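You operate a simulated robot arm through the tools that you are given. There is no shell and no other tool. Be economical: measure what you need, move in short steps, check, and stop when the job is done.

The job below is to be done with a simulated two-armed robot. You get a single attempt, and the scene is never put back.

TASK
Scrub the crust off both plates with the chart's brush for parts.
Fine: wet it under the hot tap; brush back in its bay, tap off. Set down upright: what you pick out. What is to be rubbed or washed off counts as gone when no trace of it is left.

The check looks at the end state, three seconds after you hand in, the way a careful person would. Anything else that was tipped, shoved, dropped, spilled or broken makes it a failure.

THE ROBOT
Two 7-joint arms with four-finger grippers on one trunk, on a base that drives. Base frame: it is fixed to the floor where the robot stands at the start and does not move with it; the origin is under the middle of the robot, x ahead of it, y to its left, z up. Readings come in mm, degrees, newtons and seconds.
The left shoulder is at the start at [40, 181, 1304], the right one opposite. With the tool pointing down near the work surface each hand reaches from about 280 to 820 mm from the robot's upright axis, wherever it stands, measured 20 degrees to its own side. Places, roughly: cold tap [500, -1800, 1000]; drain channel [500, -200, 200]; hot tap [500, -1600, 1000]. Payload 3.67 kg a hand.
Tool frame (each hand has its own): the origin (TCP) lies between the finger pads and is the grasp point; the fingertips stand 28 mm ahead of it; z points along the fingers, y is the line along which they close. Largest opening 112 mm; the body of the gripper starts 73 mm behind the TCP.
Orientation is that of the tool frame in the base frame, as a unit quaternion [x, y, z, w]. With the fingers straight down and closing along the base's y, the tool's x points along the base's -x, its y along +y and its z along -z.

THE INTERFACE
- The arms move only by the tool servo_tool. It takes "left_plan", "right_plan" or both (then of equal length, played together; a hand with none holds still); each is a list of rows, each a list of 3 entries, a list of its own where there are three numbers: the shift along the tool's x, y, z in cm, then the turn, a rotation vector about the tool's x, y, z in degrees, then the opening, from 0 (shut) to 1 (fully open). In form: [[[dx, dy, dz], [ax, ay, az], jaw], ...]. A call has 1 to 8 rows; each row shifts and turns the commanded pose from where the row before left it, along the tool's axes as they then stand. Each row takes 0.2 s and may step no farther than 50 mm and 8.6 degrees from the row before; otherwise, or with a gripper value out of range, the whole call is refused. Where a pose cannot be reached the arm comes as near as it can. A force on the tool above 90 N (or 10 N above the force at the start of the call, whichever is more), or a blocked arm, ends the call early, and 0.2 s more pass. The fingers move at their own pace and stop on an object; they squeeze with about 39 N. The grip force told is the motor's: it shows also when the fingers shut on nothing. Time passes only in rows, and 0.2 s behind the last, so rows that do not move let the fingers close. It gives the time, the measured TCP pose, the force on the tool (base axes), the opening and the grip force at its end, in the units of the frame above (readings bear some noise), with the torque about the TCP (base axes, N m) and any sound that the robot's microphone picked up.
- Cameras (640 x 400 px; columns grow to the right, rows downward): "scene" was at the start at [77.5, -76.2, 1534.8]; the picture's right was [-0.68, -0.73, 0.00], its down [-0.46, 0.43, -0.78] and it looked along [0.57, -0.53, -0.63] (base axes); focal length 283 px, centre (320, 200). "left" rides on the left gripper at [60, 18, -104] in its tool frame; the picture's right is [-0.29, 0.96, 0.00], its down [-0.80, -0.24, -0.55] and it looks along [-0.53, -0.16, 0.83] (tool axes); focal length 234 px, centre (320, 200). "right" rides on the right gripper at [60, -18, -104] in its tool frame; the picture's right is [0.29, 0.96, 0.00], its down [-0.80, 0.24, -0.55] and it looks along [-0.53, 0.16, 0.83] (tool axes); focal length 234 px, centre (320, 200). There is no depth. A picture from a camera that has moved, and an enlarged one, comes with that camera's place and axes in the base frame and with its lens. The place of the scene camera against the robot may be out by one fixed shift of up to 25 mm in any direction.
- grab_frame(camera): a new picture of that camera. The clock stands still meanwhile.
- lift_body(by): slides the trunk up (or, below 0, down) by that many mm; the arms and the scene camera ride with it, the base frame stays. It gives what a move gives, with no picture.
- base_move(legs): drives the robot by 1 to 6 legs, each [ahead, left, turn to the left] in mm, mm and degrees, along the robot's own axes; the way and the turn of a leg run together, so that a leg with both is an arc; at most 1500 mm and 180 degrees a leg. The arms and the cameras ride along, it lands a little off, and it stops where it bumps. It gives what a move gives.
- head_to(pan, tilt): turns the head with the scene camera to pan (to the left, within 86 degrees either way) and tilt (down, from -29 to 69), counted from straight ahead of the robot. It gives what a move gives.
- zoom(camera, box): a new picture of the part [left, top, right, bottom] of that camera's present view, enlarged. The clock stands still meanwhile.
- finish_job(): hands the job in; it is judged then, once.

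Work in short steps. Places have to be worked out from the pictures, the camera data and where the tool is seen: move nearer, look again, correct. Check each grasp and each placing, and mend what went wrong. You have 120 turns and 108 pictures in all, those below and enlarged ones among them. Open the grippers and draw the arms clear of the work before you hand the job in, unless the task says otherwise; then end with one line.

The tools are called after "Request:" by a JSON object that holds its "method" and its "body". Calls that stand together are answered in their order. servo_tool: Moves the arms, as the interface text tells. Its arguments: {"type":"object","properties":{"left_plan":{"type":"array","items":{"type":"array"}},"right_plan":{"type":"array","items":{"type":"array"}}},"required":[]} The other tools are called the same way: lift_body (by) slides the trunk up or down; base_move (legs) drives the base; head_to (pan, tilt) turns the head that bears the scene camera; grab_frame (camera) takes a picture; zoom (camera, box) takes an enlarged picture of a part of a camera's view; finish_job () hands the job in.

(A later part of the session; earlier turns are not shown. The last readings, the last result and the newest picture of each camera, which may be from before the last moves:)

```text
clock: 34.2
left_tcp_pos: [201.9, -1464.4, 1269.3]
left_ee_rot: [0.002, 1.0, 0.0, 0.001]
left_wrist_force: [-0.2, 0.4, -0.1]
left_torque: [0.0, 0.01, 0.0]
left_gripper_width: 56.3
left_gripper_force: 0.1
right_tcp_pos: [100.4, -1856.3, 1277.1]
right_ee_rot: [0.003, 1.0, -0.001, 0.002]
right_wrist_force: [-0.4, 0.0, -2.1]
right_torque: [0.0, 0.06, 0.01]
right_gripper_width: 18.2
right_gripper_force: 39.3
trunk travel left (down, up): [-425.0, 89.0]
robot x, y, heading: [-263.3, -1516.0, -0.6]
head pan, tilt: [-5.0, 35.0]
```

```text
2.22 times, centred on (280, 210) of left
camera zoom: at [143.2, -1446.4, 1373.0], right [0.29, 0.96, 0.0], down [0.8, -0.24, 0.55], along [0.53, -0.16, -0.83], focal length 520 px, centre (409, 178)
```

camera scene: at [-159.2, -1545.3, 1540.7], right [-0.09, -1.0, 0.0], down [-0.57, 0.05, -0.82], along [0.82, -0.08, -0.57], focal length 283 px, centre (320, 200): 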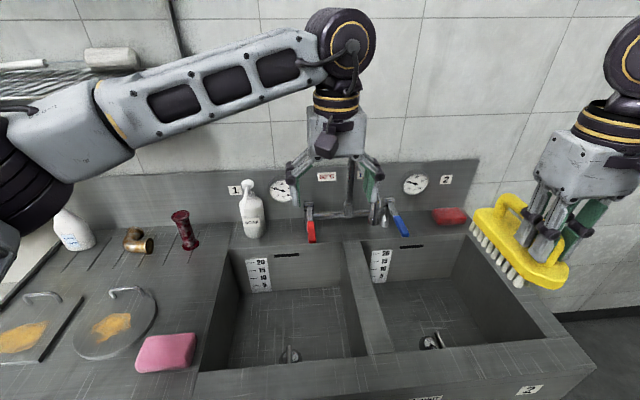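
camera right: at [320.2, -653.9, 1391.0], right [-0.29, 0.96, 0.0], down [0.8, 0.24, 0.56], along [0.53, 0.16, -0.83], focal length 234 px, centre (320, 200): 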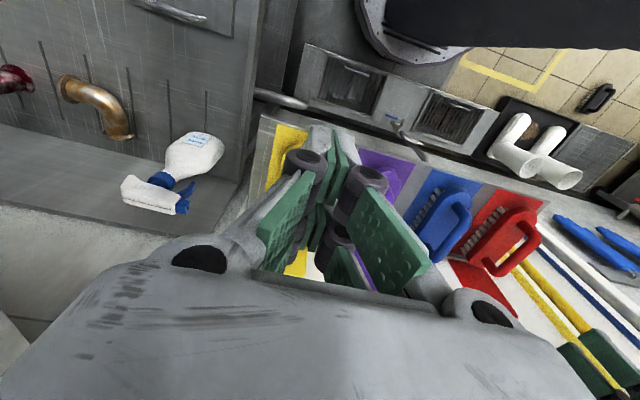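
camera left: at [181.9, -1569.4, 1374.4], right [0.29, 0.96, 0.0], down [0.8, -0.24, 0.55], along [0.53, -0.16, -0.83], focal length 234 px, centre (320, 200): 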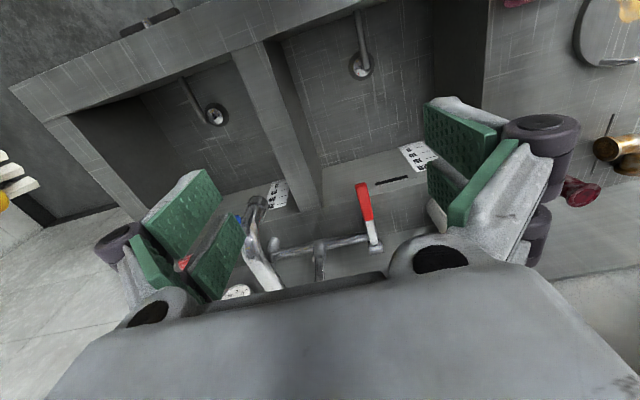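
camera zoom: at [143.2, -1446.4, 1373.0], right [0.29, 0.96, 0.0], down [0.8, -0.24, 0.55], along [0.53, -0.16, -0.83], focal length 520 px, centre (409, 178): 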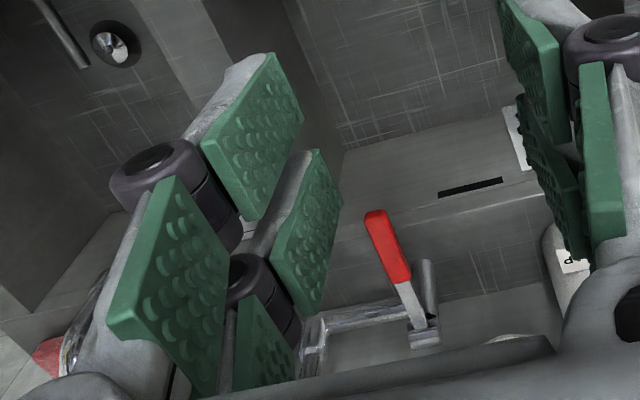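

The outlet is near (311,-1688,1141), above the divider. I'll bring the brush in low from the front so its front half ends up under the outlet: first sideways and down, at x≈100.

Request:
{"method": "servo_tool", "body": {"right_plan": [[[0, 4.2, 2], [0, 0, 0], 0], [[0, 4.2, 3], [0, 0, 0], 0], [[0, 4.2, 3], [0, 0, 0], 0], [[0, 4.0, 3], [0, 0, 0], 0], [[-2, 0, 4], [0, 0, 0], 0], [[-2, 0, 4], [0, 0, 0], 0], [[-2, 0, 4], [0, 0, 0], 0]]}}

Request:
{"method": "grab_frame", "body": {"camera": "scene"}}

Request:
{"method": "grab_frame", "body": {"camera": "right"}}

```text
refused: row 2 steps farther than a row can; nothing moved
```

```text
73 pictures are left
camera scene: at [-158.9, -1543.0, 1540.7], right [-0.09, -1.0, 0.0], down [-0.57, 0.05, -0.82], along [0.82, -0.08, -0.57], focal length 283 px, centre (320, 200)
```

scene: 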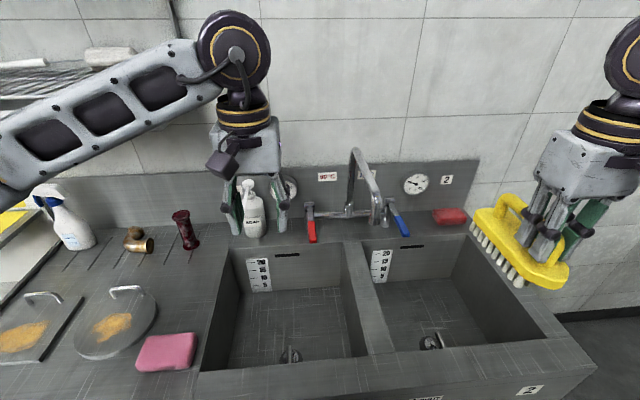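

```text
72 pictures are left
camera right: at [40.2, -1873.3, 1381.7], right [-0.28, 0.96, 0.0], down [0.8, 0.24, 0.56], along [0.53, 0.16, -0.83], focal length 234 px, centre (320, 200)
```

right: 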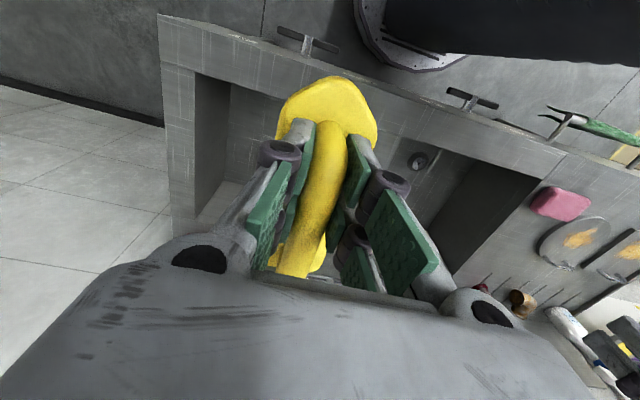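

One step exceeded the per-row limit, so nothing moved. I'll repeat it with smaller rows.

Request:
{"method": "servo_tool", "body": {"right_plan": [[[0, 4.2, 2], [0, 0, 0], 0], [[0, 4.2, 2], [0, 0, 0], 0], [[0, 4.2, 2], [0, 0, 0], 0], [[0, 4.0, 2], [0, 0, 0], 0], [[-2, 0, 4], [0, 0, 0], 0], [[-2, 0, 4], [0, 0, 0], 0], [[-2, 0, 4], [0, 0, 0], 0], [[-2, 0, 2], [0, 0, 0], 0]]}}

Request:
{"method": "grab_frame", "body": {"camera": "scene"}}

Request:
{"method": "grab_frame", "body": {"camera": "right"}}

```text
clock: 36.0
left_tcp_pos: [203.2, -1466.0, 1268.1]
left_ee_rot: [0.001, 1.0, 0.0, -0.001]
left_wrist_force: [0.2, 0.2, -0.6]
left_torque: [0.01, 0.02, -0.01]
left_gripper_width: 56.3
left_gripper_force: 0.0
right_tcp_pos: [184.9, -1692.6, 1057.0]
right_ee_rot: [0.002, 1.0, 0.0, 0.001]
right_wrist_force: [0.0, -0.2, -1.3]
right_torque: [0.02, 0.07, -0.02]
right_gripper_width: 18.2
right_gripper_force: 38.9
trunk travel left (down, up): [-425.0, 89.0]
robot x, y, heading: [-259.7, -1518.4, -0.4]
head pan, tilt: [-5.0, 35.0]
```

```text
71 pictures are left
camera scene: at [-157.8, -1544.6, 1540.6], right [-0.09, -1.0, 0.0], down [-0.57, 0.05, -0.82], along [0.81, -0.08, -0.57], focal length 283 px, centre (320, 200)
```

scene: 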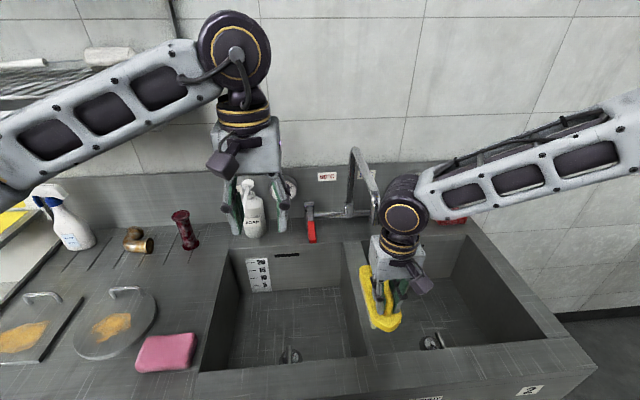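

```text
70 pictures are left
camera right: at [124.7, -1708.6, 1161.2], right [-0.28, 0.96, 0.0], down [0.8, 0.24, 0.56], along [0.53, 0.16, -0.83], focal length 234 px, centre (320, 200)
```

right: 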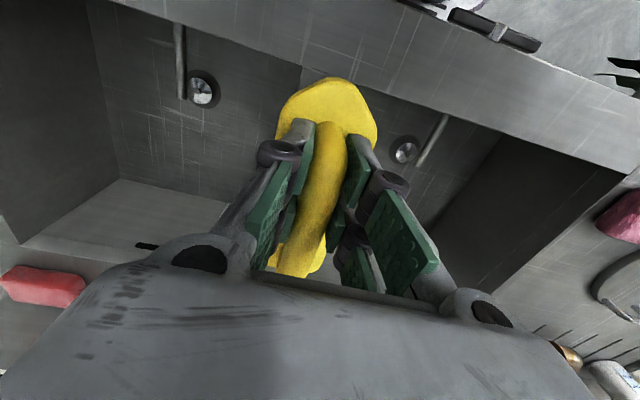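

Now I'll ease forward 5 cm so the front half of the brush is under the outlet, then check.

Request:
{"method": "servo_tool", "body": {"right_plan": [[[-2, 0, 0], [0, 0, 0], 0], [[-2, 0, 0], [0, 0, 0], 0], [[-1, 0, 0], [0, 0, 0], 0]]}}

Request:
{"method": "zoom", "body": {"camera": "scene", "box": [280, 130, 480, 340]}}

Request:
{"method": "grab_frame", "body": {"camera": "left"}}

```text
clock: 36.8
left_tcp_pos: [202.1, -1465.5, 1269.0]
left_ee_rot: [0.001, 1.0, 0.001, -0.001]
left_wrist_force: [0.1, 0.1, 0.6]
left_torque: [0.02, -0.03, 0.03]
left_gripper_width: 55.9
left_gripper_force: 0.0
right_tcp_pos: [231.1, -1691.3, 1056.5]
right_ee_rot: [0.003, 1.0, 0.0, 0.001]
right_wrist_force: [-0.8, -0.4, -0.9]
right_torque: [-0.01, 0.04, 0.0]
right_gripper_width: 17.9
right_gripper_force: 39.2
trunk travel left (down, up): [-425.0, 89.0]
robot x, y, heading: [-261.1, -1515.2, -0.5]
head pan, tilt: [-5.0, 35.0]
```

```text
1.90 times, centred on (380, 235) of scene
camera zoom: at [-159.7, -1544.2, 1540.7], right [-0.09, -1.0, 0.0], down [-0.57, 0.05, -0.82], along [0.82, -0.08, -0.57], focal length 539 px, centre (206, 133)
```

zoom: 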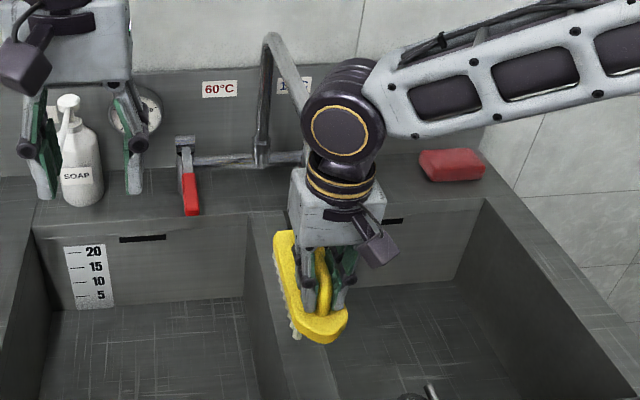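

```text
68 pictures are left
camera left: at [142.8, -1447.6, 1373.3], right [0.29, 0.96, 0.0], down [0.8, -0.24, 0.55], along [0.53, -0.16, -0.83], focal length 234 px, centre (320, 200)
```

left: 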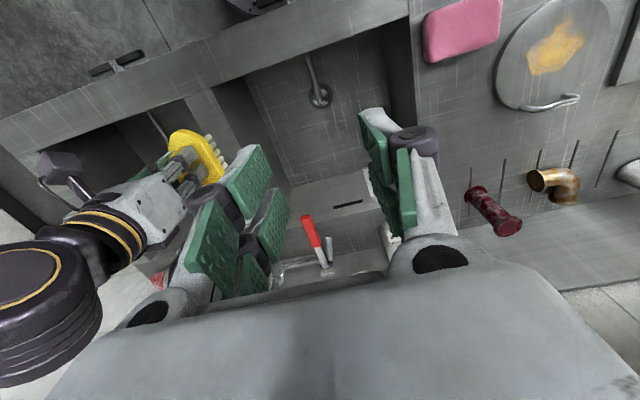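

The outlet is hidden behind the right wrist, so I'll find the stream once the water runs. Meanwhile I'll move the left hand toward the hot lever, high at first.

Request:
{"method": "servo_tool", "body": {"left_plan": [[[-4, -1.5, 0], [0, 0, 0], 0.5], [[-4, -1.5, 0], [0, 0, 0], 0.5], [[-4, -1.5, 1.5], [0, 0, 0], 0.5], [[-4, -1.5, 2], [0, 0, 0], 0.5], [[-4, -1.5, 2], [0, 0, 0], 0.5], [[-3, -1.5, 3], [0, 0, 0], 0.5], [[0, 0, 4], [0, 0, 0], 0.5]]}}

Request:
{"method": "grab_frame", "body": {"camera": "left"}}

Request:
{"method": "zoom", "body": {"camera": "scene", "box": [200, 100, 460, 300]}}

```text
clock: 38.4
left_tcp_pos: [432.6, -1555.7, 1143.7]
left_ee_rot: [0.001, 1.0, 0.0, -0.001]
left_wrist_force: [-0.6, 0.5, 0.6]
left_torque: [-0.02, -0.01, 0.02]
left_gripper_width: 55.8
left_gripper_force: 0.1
right_tcp_pos: [232.7, -1689.8, 1057.8]
right_ee_rot: [0.003, 1.0, 0.0, 0.001]
right_wrist_force: [-0.1, 0.0, -2.0]
right_torque: [-0.05, 0.06, -0.02]
right_gripper_width: 18.0
right_gripper_force: 39.3
trunk travel left (down, up): [-425.0, 89.0]
robot x, y, heading: [-263.4, -1519.2, -0.3]
head pan, tilt: [-5.0, 35.0]
```

```text
67 pictures are left
camera left: at [372.9, -1537.2, 1247.4], right [0.29, 0.96, 0.0], down [0.8, -0.24, 0.55], along [0.53, -0.16, -0.83], focal length 234 px, centre (320, 200)
```

left: 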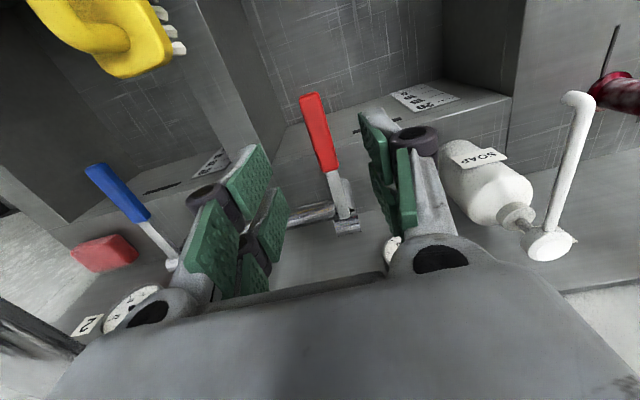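

```text
2.00 times, centred on (330, 200) of scene
camera zoom: at [-158.1, -1542.9, 1540.6], right [-0.09, -1.0, 0.0], down [-0.57, 0.05, -0.82], along [0.81, -0.08, -0.57], focal length 566 px, centre (300, 200)
```

zoom: 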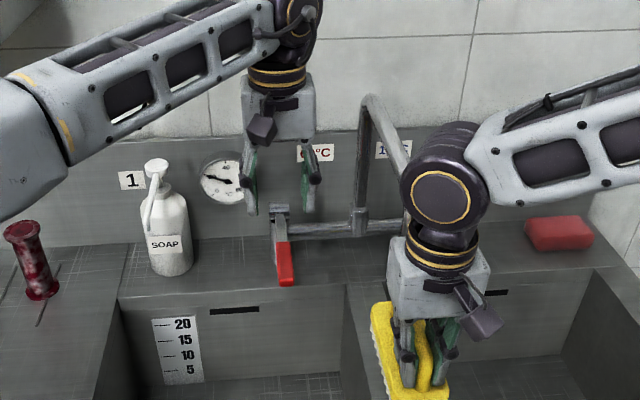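

The lever tip is at about (407,-1559,1013), and the left hand lines up to straddle it. I'll descend.

Request:
{"method": "servo_tool", "body": {"left_plan": [[[0, -0.3, 4], [0, 0, 0], 0.5], [[0, 0, 4], [0, 0, 0], 0.5], [[0, 0, 3], [0, 0, 0], 0.5], [[0, 0, 1.8], [0, 0, 0], 0.5]]}}

Request:
{"method": "grab_frame", "body": {"camera": "left"}}

Request:
{"method": "zoom", "body": {"camera": "scene", "box": [240, 140, 400, 280]}}

```text
clock: 39.4
left_tcp_pos: [431.9, -1559.3, 1016.2]
left_ee_rot: [0.002, 1.0, -0.001, -0.002]
left_wrist_force: [0.4, -0.4, 0.0]
left_torque: [-0.01, 0.0, 0.03]
left_gripper_width: 55.8
left_gripper_force: 0.1
right_tcp_pos: [232.9, -1692.7, 1056.4]
right_ee_rot: [0.003, 1.0, -0.001, 0.001]
right_wrist_force: [-0.2, 0.2, -1.6]
right_torque: [0.04, 0.02, -0.05]
right_gripper_width: 18.0
right_gripper_force: 38.3
trunk travel left (down, up): [-425.0, 89.0]
robot x, y, heading: [-261.0, -1515.2, -0.4]
head pan, tilt: [-5.0, 35.0]
```

```text
65 pictures are left
camera left: at [372.3, -1541.2, 1120.0], right [0.29, 0.96, 0.0], down [0.8, -0.24, 0.55], along [0.53, -0.16, -0.83], focal length 234 px, centre (320, 200)
```

left: 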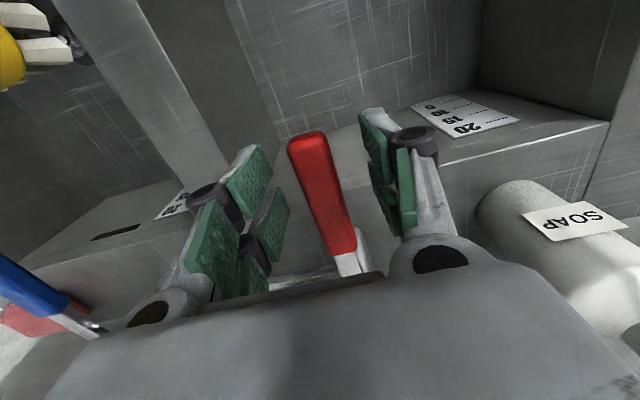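

```text
2.86 times, centred on (320, 210) of scene
camera zoom: at [-158.6, -1544.7, 1540.6], right [-0.09, -1.0, 0.0], down [-0.57, 0.05, -0.82], along [0.82, -0.08, -0.57], focal length 809 px, centre (320, 171)
```

zoom: 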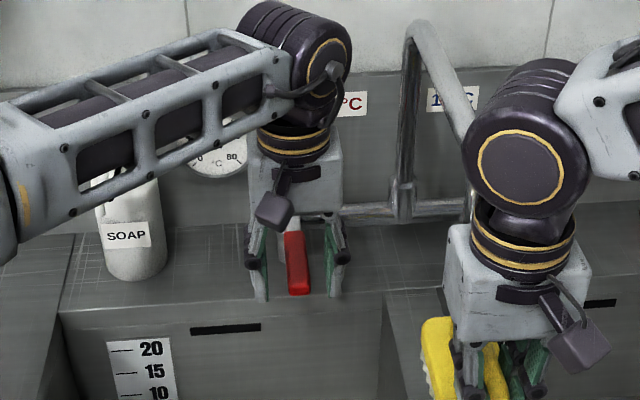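

The fingers straddle the lever cleanly. I'll lower a bit, narrow the gap, and turn the lever about 24° left along an arc.

Request:
{"method": "servo_tool", "body": {"left_plan": [[[0, 0, 1], [0, 0, 0], 0.32], [[0, 0, 0], [0, 0, 0], 0.32], [[-0.13, 1.92, 0], [0, 0, 8], 0.32], [[-0.13, 1.92, 0], [0, 0, 8], 0.32], [[-0.13, 1.92, 0], [0, 0, 8], 0.32]]}}

Request:
{"method": "zoom", "body": {"camera": "scene", "box": [240, 140, 440, 320]}}

```text
clock: 40.6
left_tcp_pos: [434.6, -1538.1, 1008.9]
left_ee_rot: [0.224, 0.975, -0.007, -0.001]
left_wrist_force: [-8.9, -87.4, -1.7]
left_torque: [-0.2, 0.17, 2.15]
left_gripper_width: 81.0
left_gripper_force: 39.3
right_tcp_pos: [230.7, -1706.1, 1055.8]
right_ee_rot: [0.005, 1.0, 0.005, 0.002]
right_wrist_force: [-0.1, -0.4, -1.6]
right_torque: [0.01, 0.06, 0.01]
right_gripper_width: 18.0
right_gripper_force: 38.8
trunk travel left (down, up): [-425.0, 89.0]
robot x, y, heading: [-263.0, -1522.3, -0.9]
head pan, tilt: [-5.0, 35.0]
```

```text
2.22 times, centred on (340, 230) of scene
camera zoom: at [-161.7, -1561.2, 1540.7], right [-0.1, -0.99, -0.01], down [-0.57, 0.07, -0.82], along [0.82, -0.08, -0.57], focal length 629 px, centre (276, 133)
```

zoom: 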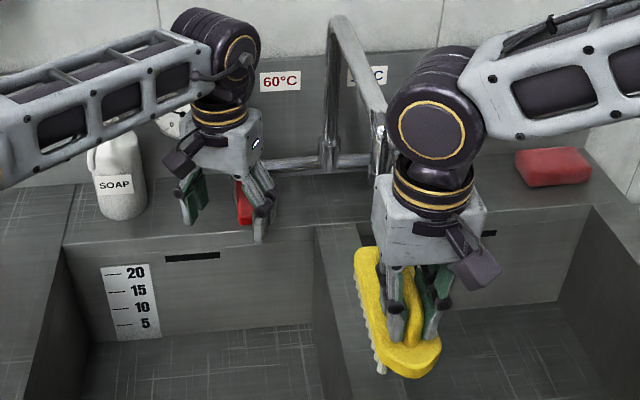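

Pushing left met a hard stop at 87 N, so the lever doesn't turn that way. I'll reverse to the start and let the force settle.

Request:
{"method": "servo_tool", "body": {"left_plan": [[[0.13, -1.0, 0], [0, 0, -8], 0.5], [[0.1, -1.0, 0], [0, 0, -8], 0.5], [[0, 0, 0], [0, 0, -8], 0.5], [[0, 0, 0], [0, 0, -2], 0.5]]}}

Request:
{"method": "grab_frame", "body": {"camera": "left"}}

```text
clock: 41.6
left_tcp_pos: [430.5, -1533.6, 1008.6]
left_ee_rot: [-0.01, 1.0, 0.0, -0.002]
left_wrist_force: [-13.1, -41.2, -1.7]
left_torque: [-0.27, 0.35, -1.49]
left_gripper_width: 77.2
left_gripper_force: 18.9
right_tcp_pos: [232.7, -1695.4, 1055.9]
right_ee_rot: [0.002, 1.0, 0.003, 0.002]
right_wrist_force: [0.4, 0.1, -2.1]
right_torque: [0.02, 0.06, -0.04]
right_gripper_width: 18.0
right_gripper_force: 39.3
trunk travel left (down, up): [-425.0, 89.0]
robot x, y, heading: [-263.7, -1522.1, -0.4]
head pan, tilt: [-5.0, 35.0]
```

```text
62 pictures are left
camera left: at [370.7, -1516.0, 1111.6], right [0.27, 0.96, 0.0], down [0.8, -0.22, 0.55], along [0.53, -0.15, -0.83], focal length 234 px, centre (320, 200)
```

left: 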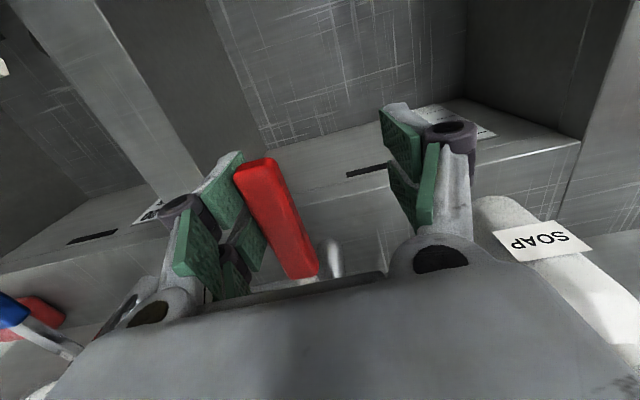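

The lever is unmoved. I'll centre the hand on it again, then try a gentle push the other way (right) with the +y finger.

Request:
{"method": "servo_tool", "body": {"left_plan": [[[0, -2.5, 0], [0, 0, 0], 0.5], [[0, 0, 0], [0, 0, 0], 0.32], [[0, 0, 0], [0, 0, 0], 0.32]]}}

Request:
{"method": "servo_tool", "body": {"left_plan": [[[-0.1, -1.2, 0], [0, 0, -5], 0.32], [[-0.1, -1.2, 0], [0, 0, -5], 0.32], [[0, 0, 0], [0, 0, 0], 0.32]]}}

Request:
{"method": "grab_frame", "body": {"camera": "left"}}

```text
clock: 42.4
left_tcp_pos: [436.1, -1548.6, 1006.1]
left_ee_rot: [-0.017, 1.0, 0.001, 0.0]
left_wrist_force: [6.8, -18.8, 0.8]
left_torque: [-0.28, -0.23, -0.37]
left_gripper_width: 45.8
left_gripper_force: 9.9
right_tcp_pos: [232.6, -1694.2, 1055.5]
right_ee_rot: [0.002, 1.0, 0.001, 0.001]
right_wrist_force: [0.1, 0.7, -2.1]
right_torque: [-0.05, 0.06, -0.03]
right_gripper_width: 18.1
right_gripper_force: 39.2
trunk travel left (down, up): [-425.0, 89.0]
robot x, y, heading: [-262.8, -1514.9, -0.3]
head pan, tilt: [-5.0, 35.0]
```

```text
clock: 43.2
left_tcp_pos: [439.4, -1564.6, 1006.9]
left_ee_rot: [-0.105, 0.994, 0.001, 0.0]
left_wrist_force: [1.1, 10.6, -0.3]
left_torque: [0.13, 0.1, -0.36]
left_gripper_width: 40.8
left_gripper_force: 4.4
right_tcp_pos: [232.0, -1691.2, 1057.7]
right_ee_rot: [0.001, 1.0, -0.001, 0.002]
right_wrist_force: [0.3, 0.5, -1.9]
right_torque: [0.0, 0.08, 0.02]
right_gripper_width: 18.1
right_gripper_force: 39.0
trunk travel left (down, up): [-425.0, 89.0]
robot x, y, heading: [-260.6, -1517.5, -0.3]
head pan, tilt: [-5.0, 35.0]
```

```text
61 pictures are left
camera left: at [378.2, -1560.3, 1110.4], right [0.08, 1.0, 0.0], down [0.83, -0.07, 0.55], along [0.55, -0.04, -0.83], focal length 234 px, centre (320, 200)
```

left: 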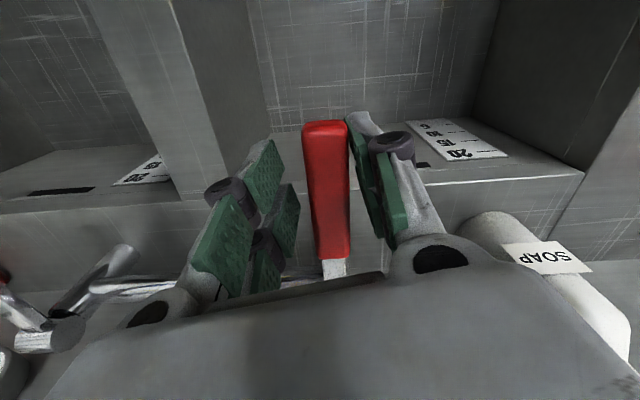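

The left finger now touches the lever. I'll push further right and watch the force.

Request:
{"method": "servo_tool", "body": {"left_plan": [[[-0.1, -1.2, 0], [0, 0, -5], 0.32], [[-0.1, -1.2, 0], [0, 0, -5], 0.32], [[0, 0, 0], [0, 0, 0], 0.32]]}}

Request:
{"method": "grab_frame", "body": {"camera": "left"}}

Request:
{"method": "zoom", "body": {"camera": "scene", "box": [240, 140, 440, 320]}}

```text
clock: 44.0
left_tcp_pos: [448.9, -1572.3, 1006.3]
left_ee_rot: [-0.196, 0.981, 0.004, -0.001]
left_wrist_force: [-15.1, 65.9, -6.2]
left_torque: [0.42, 0.69, -2.05]
left_gripper_width: 70.0
left_gripper_force: 31.7
right_tcp_pos: [232.0, -1683.2, 1058.9]
right_ee_rot: [0.001, 1.0, -0.003, 0.002]
right_wrist_force: [0.4, -0.3, -0.6]
right_torque: [0.0, 0.06, -0.02]
right_gripper_width: 18.2
right_gripper_force: 39.2
trunk travel left (down, up): [-425.0, 89.0]
robot x, y, heading: [-261.4, -1515.7, -0.3]
head pan, tilt: [-5.0, 35.0]
```

```text
60 pictures are left
camera left: at [387.9, -1580.7, 1111.2], right [-0.1, 0.99, 0.01], down [0.83, 0.08, 0.55], along [0.55, 0.06, -0.83], focal length 234 px, centre (320, 200)
```

left: 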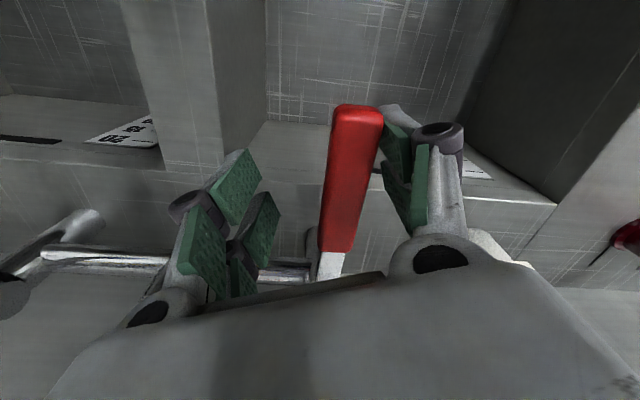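

```text
2.22 times, centred on (340, 230) of scene
camera zoom: at [-160.5, -1532.9, 1540.8], right [-0.09, -1.0, 0.01], down [-0.57, 0.05, -0.82], along [0.82, -0.08, -0.57], focal length 629 px, centre (276, 133)
```

zoom: 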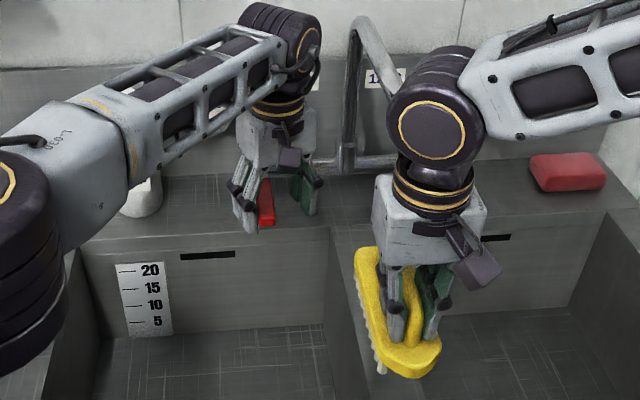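

It won't turn sideways either way, so it must be a lever that lifts or presses. I'll recentre the hand upright.

Request:
{"method": "servo_tool", "body": {"left_plan": [[[0.1, 1.2, 0], [0, 0, 7], 0.5], [[0.1, 0.6, 0], [0, 0, 7], 0.5], [[0, 0, 0], [0, 0, 7], 0.5], [[0, 0, 0], [0, 0, 1.5], 0.5]]}}

Request:
{"method": "grab_frame", "body": {"camera": "left"}}

```text
clock: 45.0
left_tcp_pos: [437.4, -1580.8, 1006.6]
left_ee_rot: [0.008, 1.0, -0.002, 0.0]
left_wrist_force: [-2.8, 5.0, 0.5]
left_torque: [0.07, 0.0, 0.19]
left_gripper_width: 59.3
left_gripper_force: 2.4
right_tcp_pos: [231.8, -1692.6, 1057.0]
right_ee_rot: [0.003, 1.0, -0.001, 0.002]
right_wrist_force: [0.7, -0.1, -1.7]
right_torque: [0.01, 0.06, 0.0]
right_gripper_width: 18.0
right_gripper_force: 38.6
trunk travel left (down, up): [-425.0, 89.0]
robot x, y, heading: [-260.4, -1514.6, -0.4]
head pan, tilt: [-5.0, 35.0]
```

```text
58 pictures are left
camera left: at [378.7, -1559.8, 1111.1], right [0.3, 0.95, 0.0], down [0.79, -0.25, 0.55], along [0.53, -0.17, -0.83], focal length 234 px, centre (320, 200)
```

left: 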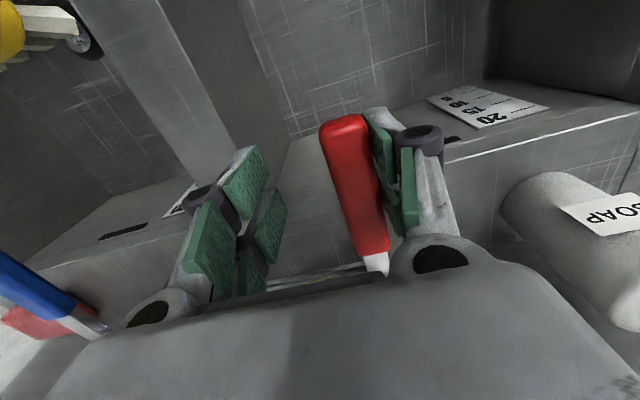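

I'll centre, grip the lever, and lift it along an arc about its horizontal pivot.

Request:
{"method": "servo_tool", "body": {"left_plan": [[[0, 1.8, 0.5], [0, 0, 0], 0.4], [[0, 0, 0], [0, 0, 0], 0], [[0, 0, 0], [0, 0, 0], 0], [[0, 0, 0], [0, 0, 0], 0]]}}

Request:
{"method": "servo_tool", "body": {"left_plan": [[[-0.07, 0, -1.36], [0, 6, 0], 0], [[-0.07, 0, -1.36], [0, 6, 0], 0]]}}

Request:
{"method": "zoom", "body": {"camera": "scene", "box": [240, 140, 440, 320]}}

```text
clock: 46.0
left_tcp_pos: [439.0, -1559.4, 1001.5]
left_ee_rot: [0.005, 1.0, -0.002, -0.001]
left_wrist_force: [-2.3, -6.1, -1.8]
left_torque: [-0.13, 0.1, 1.83]
left_gripper_width: 20.3
left_gripper_force: 44.9
right_tcp_pos: [232.1, -1692.5, 1056.0]
right_ee_rot: [0.003, 1.0, 0.0, 0.002]
right_wrist_force: [-0.3, -0.1, -1.8]
right_torque: [0.01, 0.05, 0.0]
right_gripper_width: 18.2
right_gripper_force: 39.3
trunk travel left (down, up): [-425.0, 89.0]
robot x, y, heading: [-259.7, -1519.3, -0.5]
head pan, tilt: [-5.0, 35.0]
```

```text
clock: 46.6
left_tcp_pos: [438.6, -1560.9, 1023.6]
left_ee_rot: [0.006, 0.997, 0.001, -0.078]
left_wrist_force: [31.3, -10.7, -1.7]
left_torque: [0.19, -0.63, 1.71]
left_gripper_width: 20.3
left_gripper_force: 45.4
left hand out of reach, approached as far as the arm can: row 2
right_tcp_pos: [235.8, -1694.6, 1055.8]
right_ee_rot: [0.003, 1.0, 0.001, 0.0]
right_wrist_force: [0.3, -1.5, -1.5]
right_torque: [0.02, 0.03, 0.03]
right_gripper_width: 17.9
right_gripper_force: 39.9
trunk travel left (down, up): [-425.0, 89.0]
robot x, y, heading: [-262.2, -1521.3, -0.2]
head pan, tilt: [-5.0, 35.0]
```

```text
2.22 times, centred on (340, 230) of scene
camera zoom: at [-154.4, -1547.2, 1540.3], right [-0.09, -1.0, 0.0], down [-0.57, 0.06, -0.82], along [0.81, -0.08, -0.58], focal length 629 px, centre (276, 133)
```

zoom: 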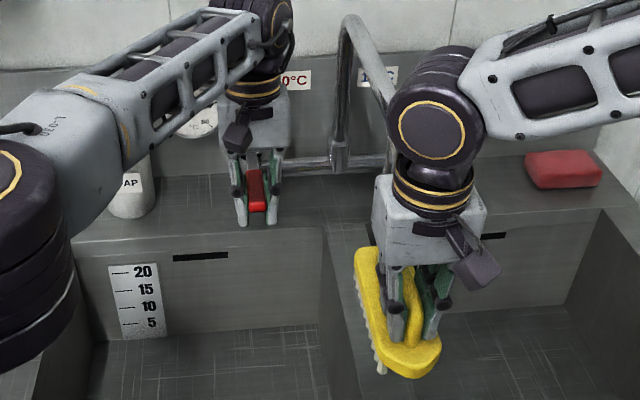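

The lever seems to move up easily (z force near 0). The tilt is reaching the arm's limit, so I'll raise it without rotating and look for water.

Request:
{"method": "servo_tool", "body": {"left_plan": [[[0, 0, -1.2], [0, -3, 0], 0], [[0, 0, -1.2], [0, -3, 0], 0], [[0, 0, 0], [0, 0, 0], 0]]}}

Request:
{"method": "zoom", "body": {"camera": "scene", "box": [240, 140, 440, 320]}}

Request:
{"method": "grab_frame", "body": {"camera": "right"}}

```text
clock: 47.4
left_tcp_pos: [438.7, -1560.6, 1046.8]
left_ee_rot: [0.007, 1.0, 0.0, -0.028]
left_wrist_force: [5.8, -9.8, -11.8]
left_torque: [0.36, 1.3, 1.49]
left_gripper_width: 20.7
left_gripper_force: 44.4
right_tcp_pos: [233.3, -1693.2, 1056.1]
right_ee_rot: [0.002, 1.0, 0.001, 0.0]
right_wrist_force: [0.6, 0.4, -1.4]
right_torque: [0.02, 0.09, 0.0]
right_gripper_width: 18.1
right_gripper_force: 38.9
trunk travel left (down, up): [-425.0, 89.0]
robot x, y, heading: [-260.5, -1521.1, -0.2]
head pan, tilt: [-5.0, 35.0]
```

```text
2.22 times, centred on (340, 230) of scene
camera zoom: at [-156.5, -1545.7, 1540.4], right [-0.09, -1.0, 0.0], down [-0.57, 0.05, -0.82], along [0.81, -0.08, -0.58], focal length 629 px, centre (276, 133)
```

zoom: 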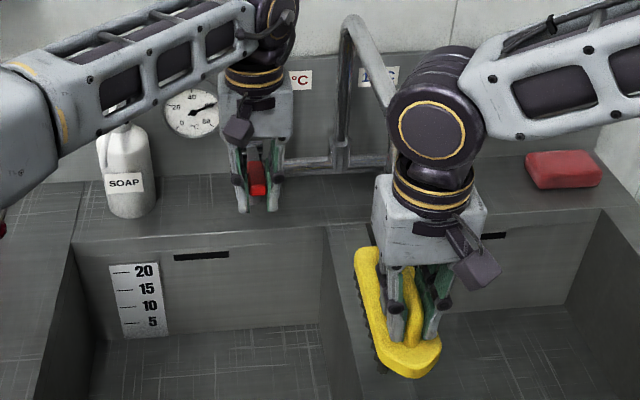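

```text
55 pictures are left
camera right: at [173.6, -1709.8, 1160.2], right [-0.28, 0.96, 0.0], down [0.8, 0.24, 0.55], along [0.53, 0.16, -0.83], focal length 234 px, centre (320, 200)
```

right: 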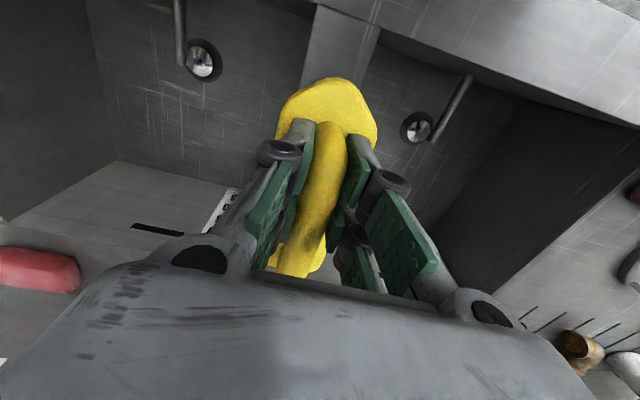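

The lever is up and the bristles look dark, meaning wet. The left gauge has moved too. I'll zoom in to confirm.

Request:
{"method": "zoom", "body": {"camera": "scene", "box": [330, 180, 410, 270]}}

```text
4.44 times, centred on (370, 225) of scene
camera zoom: at [-156.5, -1545.7, 1540.4], right [-0.09, -1.0, 0.0], down [-0.57, 0.05, -0.82], along [0.81, -0.08, -0.58], focal length 1258 px, centre (98, 89)
```

zoom: 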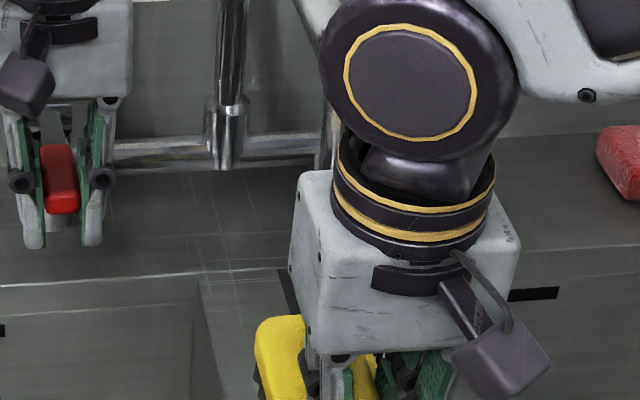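

The bristles turned dark, so the brush is wet. I'll hold a moment longer, then push the lever back down to close it.

Request:
{"method": "servo_tool", "body": {"left_plan": [[[0, 0, 0], [0, 0, 0], 0], [[0, 0, 0], [0, 0, 0], 0], [[0, 0, 0], [0, 0, 0], 0], [[0, 0, 1.5], [0, 0, 0], 0], [[0, 0, 1.5], [0, -1.5, 0], 0], [[0, 0, 1.5], [0, -1.5, 0], 0], [[0, 0, 0.4], [0, 0, 0], 0], [[0, 0, 0], [0, 0, 0], 0]]}}

Request:
{"method": "zoom", "body": {"camera": "scene", "box": [240, 140, 440, 320]}}

```text
clock: 49.2
left_tcp_pos: [434.5, -1561.6, 999.6]
left_ee_rot: [0.006, 1.0, 0.0, 0.0]
left_wrist_force: [-5.5, -12.8, 8.8]
left_torque: [0.07, -1.11, 1.59]
left_gripper_width: 20.2
left_gripper_force: 44.4
right_tcp_pos: [231.3, -1693.1, 1057.0]
right_ee_rot: [0.003, 1.0, 0.001, 0.001]
right_wrist_force: [0.2, -0.9, -1.0]
right_torque: [-0.01, 0.05, 0.02]
right_gripper_width: 18.1
right_gripper_force: 39.1
trunk travel left (down, up): [-425.0, 89.0]
robot x, y, heading: [-261.9, -1519.3, -0.4]
head pan, tilt: [-5.0, 35.0]
```

```text
2.22 times, centred on (340, 230) of scene
camera zoom: at [-161.2, -1546.3, 1540.8], right [-0.09, -1.0, 0.0], down [-0.57, 0.05, -0.82], along [0.82, -0.08, -0.57], focal length 629 px, centre (276, 133)
```

zoom: 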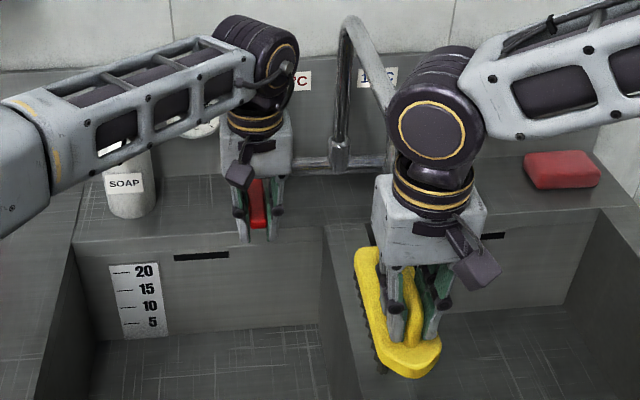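

The lever is back at its original height and resting on its stop. I'll release it, lift the left hand away, draw the brush back from the spout, and check that the water is off.

Request:
{"method": "servo_tool", "body": {"left_plan": [[[0, 0, 0], [0, 0, 0], 0.4], [[0, 0, 0], [0, 0, 0], 0.5], [[0, 0, -4], [0, 0, 0], 0.5], [[0, 0, -4], [0, 0, 0], 0.5], [[0, 0, -4], [0, 0, 0], 0.5], [[4, 1, -2], [0, 0, 0], 0.5], [[4, 2, -2], [0, 0, 0], 0.5], [[4, 2, -2], [0, 0, 0], 0.5]], "right_plan": [[[0, 0, 0], [0, 0, 0], 0], [[0, 0, 0], [0, 0, 0], 0], [[3, 0, 0], [0, 0, 0], 0], [[4, 0, 0], [0, 0, 0], 0], [[3, 0, -3], [0, 0, 0], 0], [[0, 0, -4], [0, 0, 0], 0], [[0, 0, -4], [0, 0, 0], 0], [[0, 0, -4], [0, 0, 0], 0]]}}

Request:
{"method": "grab_frame", "body": {"camera": "scene"}}

```text
clock: 51.0
left_tcp_pos: [314.6, -1508.0, 1179.1]
left_ee_rot: [0.006, 1.0, 0.0, 0.002]
left_wrist_force: [-0.3, -0.2, -0.1]
left_torque: [0.03, -0.01, -0.01]
left_gripper_width: 55.7
left_gripper_force: 0.1
right_tcp_pos: [128.0, -1690.1, 1208.5]
right_ee_rot: [0.001, 1.0, -0.001, 0.002]
right_wrist_force: [-0.2, -0.3, -1.6]
right_torque: [-0.03, 0.03, 0.0]
right_gripper_width: 18.0
right_gripper_force: 38.9
trunk travel left (down, up): [-425.0, 89.0]
robot x, y, heading: [-261.5, -1515.8, -0.6]
head pan, tilt: [-5.0, 35.0]
```

```text
52 pictures are left
camera scene: at [-162.0, -1543.5, 1540.9], right [-0.09, -1.0, 0.0], down [-0.57, 0.05, -0.82], along [0.82, -0.08, -0.57], focal length 283 px, centre (320, 200)
```

scene: 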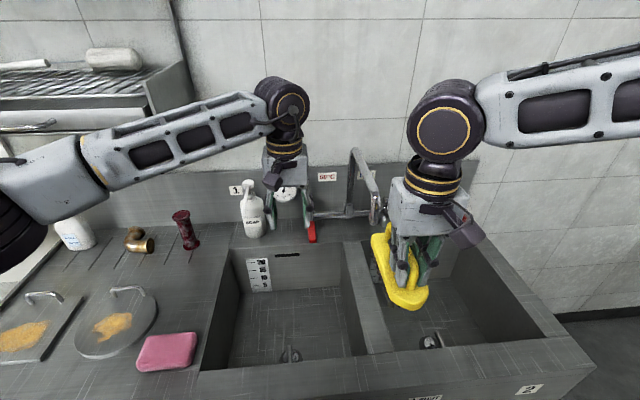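

I'll zoom in on the spout and the lever.

Request:
{"method": "zoom", "body": {"camera": "scene", "box": [290, 140, 450, 320]}}

```text
2.22 times, centred on (370, 230) of scene
camera zoom: at [-162.0, -1543.5, 1540.9], right [-0.09, -1.0, 0.0], down [-0.57, 0.05, -0.82], along [0.82, -0.08, -0.57], focal length 629 px, centre (209, 133)
```

zoom: 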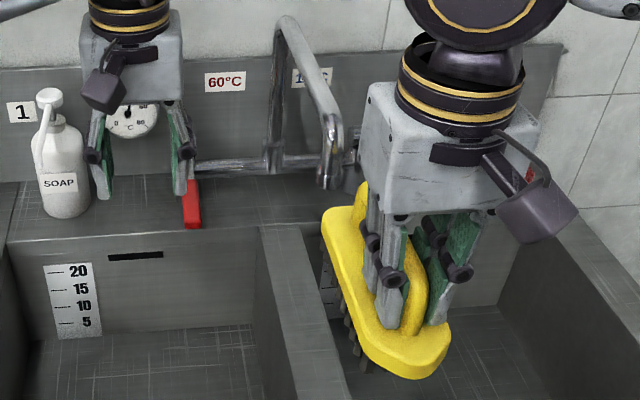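

The water is off and the lever is back in its original position. I'll pull the left hand in a little and drive left to the plates.

Request:
{"method": "servo_tool", "body": {"left_plan": [[[4, 0, -3], [0, 0, 0], 0.5], [[4, 1, -3], [0, 0, 0], 0.5]]}}

Request:
{"method": "base_move", "body": {"legs": [[0, 660, 0]]}}

Request:
{"method": "head_to", "body": {"pan": -20, "tilt": 48}}

Request:
{"method": "grab_frame", "body": {"camera": "scene"}}

Request:
{"method": "grab_frame", "body": {"camera": "right"}}

```text
refused: row 2 steps farther than a row can; nothing moved
```

```text
clock: 54.7
left_tcp_pos: [320.0, -855.3, 1177.5]
left_ee_rot: [0.004, 1.0, 0.0, -0.001]
left_wrist_force: [-0.1, 0.2, 1.0]
left_torque: [0.05, -0.02, 0.03]
left_gripper_width: 56.1
left_gripper_force: 0.1
right_tcp_pos: [134.0, -1038.7, 1206.6]
right_ee_rot: [-0.001, 1.0, 0.0, 0.002]
right_wrist_force: [1.2, 0.1, -2.4]
right_torque: [-0.01, 0.05, 0.01]
right_gripper_width: 17.7
right_gripper_force: 38.8
trunk travel left (down, up): [-425.0, 89.0]
robot x, y, heading: [-260.5, -867.4, -0.1]
head pan, tilt: [-5.0, 35.0]
```

```text
clock: 55.5
left_tcp_pos: [318.5, -854.1, 1175.3]
left_ee_rot: [0.004, 1.0, 0.0, 0.0]
left_wrist_force: [-0.2, -0.1, -0.2]
left_torque: [-0.02, 0.0, -0.01]
left_gripper_width: 55.7
left_gripper_force: 0.1
right_tcp_pos: [134.5, -1037.1, 1207.8]
right_ee_rot: [0.0, 1.0, 0.0, 0.002]
right_wrist_force: [0.0, 0.4, -1.7]
right_torque: [-0.06, 0.12, 0.0]
right_gripper_width: 17.9
right_gripper_force: 38.5
trunk travel left (down, up): [-425.0, 89.0]
robot x, y, heading: [-260.5, -866.9, -0.2]
head pan, tilt: [-20.0, 48.0]
```

```text
50 pictures are left
camera scene: at [-170.2, -911.3, 1521.7], right [-0.34, -0.94, 0.0], down [-0.7, 0.25, -0.67], along [0.63, -0.23, -0.74], focal length 283 px, centre (320, 200)
```

scene: 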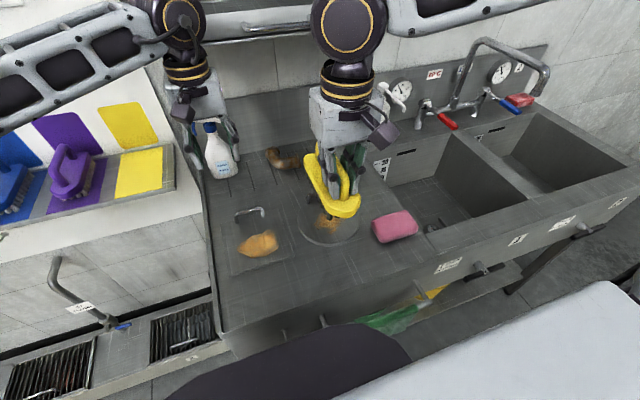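

```text
49 pictures are left
camera right: at [74.1, -1054.4, 1311.6], right [-0.29, 0.96, 0.0], down [0.8, 0.24, 0.56], along [0.53, 0.16, -0.83], focal length 234 px, centre (320, 200)
```

right: 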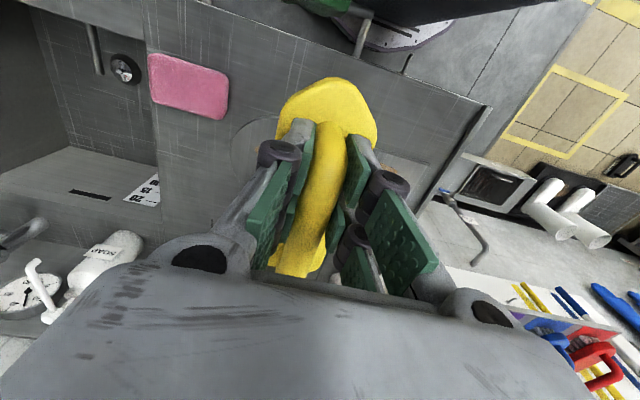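

I'll use the left hand camera to locate the plates precisely.

Request:
{"method": "grab_frame", "body": {"camera": "left"}}

Request:
{"method": "zoom", "body": {"camera": "scene", "box": [200, 130, 440, 290]}}

```text
48 pictures are left
camera left: at [260.2, -835.8, 1280.7], right [0.3, 0.96, 0.0], down [0.8, -0.25, 0.55], along [0.53, -0.16, -0.83], focal length 234 px, centre (320, 200)
```

left: 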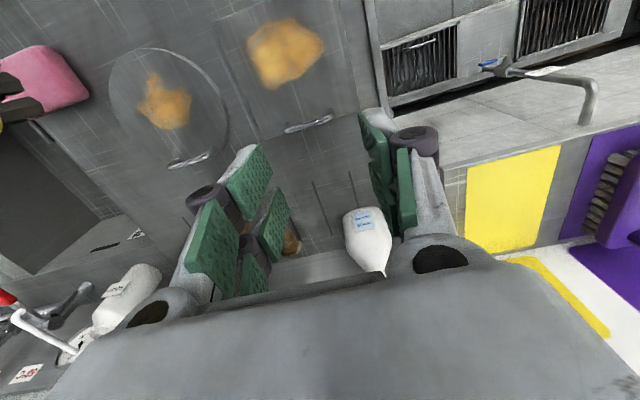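

```text
2.50 times, centred on (320, 210) of scene
camera zoom: at [-170.2, -911.3, 1521.7], right [-0.34, -0.94, 0.0], down [-0.7, 0.25, -0.67], along [0.63, -0.23, -0.74], focal length 708 px, centre (320, 175)
```

zoom: 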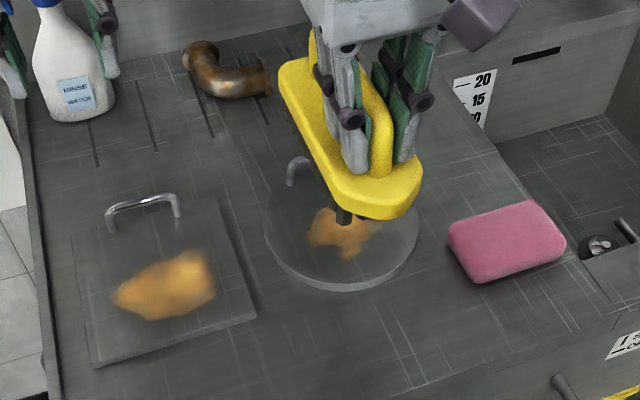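

The square crust is at about (254,-881,915) and the round one at (260,-1075). With the brush along x and centred at x≈236, its nose stays clear of the plate handles (x≈341). I'll do the round plate first: left hand out of the way, right hand above the crust.

Request:
{"method": "servo_tool", "body": {"left_plan": [[[3, 3, -2], [0, 0, 0], 0.5], [[3, 3, -2], [0, 0, 0], 0.5], [[3, 3, -2], [0, 0, 0], 0.5], [[2, 2, -2], [0, 0, 0], 0.5], [[0, 0, 0], [0, 0, 0], 0.5], [[0, 0, 0], [0, 0, 0], 0.5]], "right_plan": [[[-3, -1, 2], [0, 0, 0], 0], [[-3, -1, 2], [0, 0, 0], 0], [[-3, -1, 3], [0, 0, 0], 0], [[-1.2, -0.8, 4], [0, 0, 0], 0], [[0, 0, 4], [0, 0, 0], 0], [[0, 0, 3], [0, 0, 0], 0]]}}

Request:
{"method": "zoom", "body": {"camera": "scene", "box": [200, 130, 440, 290]}}

```text
clock: 56.9
left_tcp_pos: [211.1, -744.6, 1257.3]
left_ee_rot: [0.005, 1.0, 0.0, 0.0]
left_wrist_force: [1.0, -0.7, 0.5]
left_torque: [0.01, 0.02, -0.02]
left_gripper_width: 56.0
left_gripper_force: 0.0
right_tcp_pos: [238.6, -1076.0, 1028.8]
right_ee_rot: [0.0, 1.0, 0.0, 0.003]
right_wrist_force: [0.7, -0.7, 1.4]
right_torque: [-0.03, -0.39, -0.03]
right_gripper_width: 18.0
right_gripper_force: 39.4
trunk travel left (down, up): [-425.0, 89.0]
robot x, y, heading: [-258.9, -870.8, -0.2]
head pan, tilt: [-20.0, 48.0]
```

```text
2.50 times, centred on (320, 210) of scene
camera zoom: at [-170.2, -911.7, 1521.7], right [-0.34, -0.94, 0.0], down [-0.7, 0.26, -0.67], along [0.63, -0.23, -0.74], focal length 708 px, centre (320, 175)
```

zoom: 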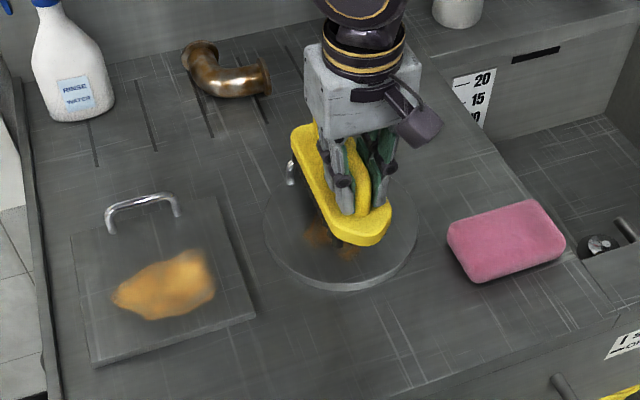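

There is a small upward force and torque at the brush nose, so it is probably touching the plate's handle. I'll lift and back off, then check.

Request:
{"method": "servo_tool", "body": {"right_plan": [[[0, 0, -3], [0, 0, 0], 0], [[3, 0, -1], [0, 0, 0], 0], [[0, 0, 0], [0, 0, 0], 0]]}}

Request:
{"method": "zoom", "body": {"camera": "scene", "box": [270, 140, 390, 260]}}

```text
clock: 57.7
left_tcp_pos: [211.4, -744.9, 1257.2]
left_ee_rot: [0.004, 1.0, 0.0, -0.001]
left_wrist_force: [0.3, 1.1, -0.2]
left_torque: [0.02, 0.0, 0.04]
left_gripper_width: 56.0
left_gripper_force: 0.0
right_tcp_pos: [208.4, -1075.5, 1068.6]
right_ee_rot: [0.0, 1.0, 0.0, 0.0]
right_wrist_force: [0.2, -0.4, -2.4]
right_torque: [0.0, 0.05, 0.03]
right_gripper_width: 18.1
right_gripper_force: 38.3
trunk travel left (down, up): [-425.0, 89.0]
robot x, y, heading: [-257.9, -867.6, -0.2]
head pan, tilt: [-20.0, 48.0]
```

```text
3.33 times, centred on (330, 200) of scene
camera zoom: at [-169.4, -911.7, 1521.6], right [-0.34, -0.94, 0.0], down [-0.7, 0.26, -0.67], along [0.63, -0.23, -0.74], focal length 943 px, centre (287, 200)
```

zoom: 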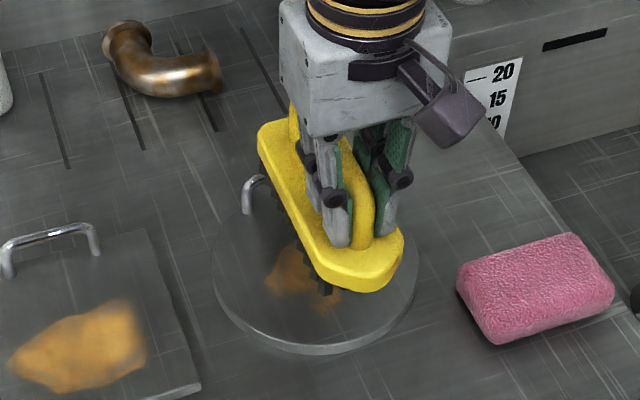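

The plate is unmoved, and the brush nose is about 100 mm ahead of the TCP. I'll descend here at x≈210 in small steps until the bristles touch.

Request:
{"method": "servo_tool", "body": {"right_plan": [[[0, 0, 4], [0, 0, 0], 0], [[0, 0, 2], [0, 0, 0], 0], [[0, 0, 1], [0, 0, 0], 0], [[0, 0, 0], [0, 0, 0], 0]]}}

Request:
{"method": "zoom", "body": {"camera": "scene", "box": [270, 140, 390, 260]}}

```text
clock: 58.7
left_tcp_pos: [210.7, -745.4, 1256.3]
left_ee_rot: [0.004, 1.0, 0.0, 0.0]
left_wrist_force: [-0.1, -0.2, -0.4]
left_torque: [-0.01, -0.02, 0.01]
left_gripper_width: 56.1
left_gripper_force: 0.1
right_tcp_pos: [206.8, -1074.9, 996.7]
right_ee_rot: [0.001, 1.0, 0.001, 0.002]
right_wrist_force: [-0.2, -0.5, -2.5]
right_torque: [-0.04, 0.07, -0.01]
right_gripper_width: 17.9
right_gripper_force: 39.0
trunk travel left (down, up): [-425.0, 89.0]
robot x, y, heading: [-255.1, -868.6, -0.1]
head pan, tilt: [-20.0, 48.0]
```

```text
3.33 times, centred on (330, 200) of scene
camera zoom: at [-170.1, -911.9, 1521.7], right [-0.34, -0.94, 0.0], down [-0.7, 0.26, -0.67], along [0.63, -0.23, -0.74], focal length 943 px, centre (287, 200)
```

zoom: 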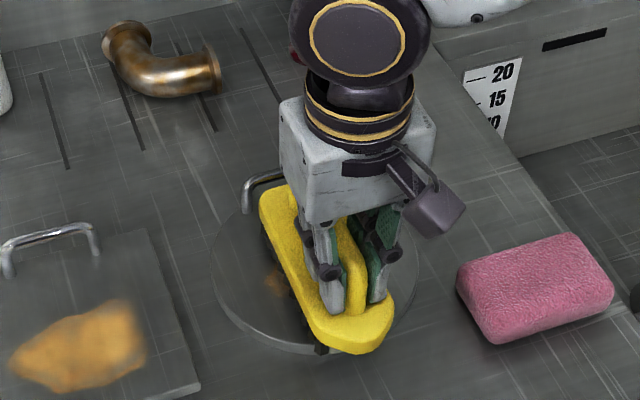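

The nose is clear of the handle. I'll continue down gently toward contact.

Request:
{"method": "servo_tool", "body": {"right_plan": [[[0, 0, 0.5], [0, 0, 0], 0], [[0, 0, 0.5], [0, 0, 0], 0], [[0, 0, 0], [0, 0, 0], 0]]}}

Request:
{"method": "servo_tool", "body": {"right_plan": [[[0, 0, 0.5], [0, 0, 0], 0], [[0, 0, 0.3], [0, 0, 0], 0], [[0, 0, 0], [0, 0, 0], 0]]}}

```text
clock: 59.5
left_tcp_pos: [208.4, -744.6, 1257.8]
left_ee_rot: [0.005, 1.0, 0.0, 0.0]
left_wrist_force: [0.2, 0.6, -0.2]
left_torque: [0.0, 0.0, -0.01]
left_gripper_width: 56.2
left_gripper_force: 0.1
right_tcp_pos: [206.8, -1075.2, 989.1]
right_ee_rot: [0.001, 1.0, 0.0, 0.003]
right_wrist_force: [-1.6, -3.8, 21.5]
right_torque: [-0.12, 0.42, 0.06]
right_gripper_width: 17.8
right_gripper_force: 38.5
trunk travel left (down, up): [-425.0, 89.0]
robot x, y, heading: [-259.4, -865.6, -0.1]
head pan, tilt: [-20.0, 48.0]
```

```text
clock: 60.3
left_tcp_pos: [209.6, -743.1, 1257.9]
left_ee_rot: [0.004, 1.0, 0.0, 0.001]
left_wrist_force: [0.0, -0.5, 0.5]
left_torque: [-0.02, 0.01, 0.0]
left_gripper_width: 56.1
left_gripper_force: 0.1
right_tcp_pos: [206.1, -1075.0, 981.5]
right_ee_rot: [0.0, 1.0, 0.0, 0.003]
right_wrist_force: [0.8, -2.0, 29.0]
right_torque: [-0.11, 0.34, 0.03]
right_gripper_width: 18.3
right_gripper_force: 39.3
trunk travel left (down, up): [-425.0, 89.0]
robot x, y, heading: [-260.9, -865.1, 0.1]
head pan, tilt: [-20.0, 48.0]
```

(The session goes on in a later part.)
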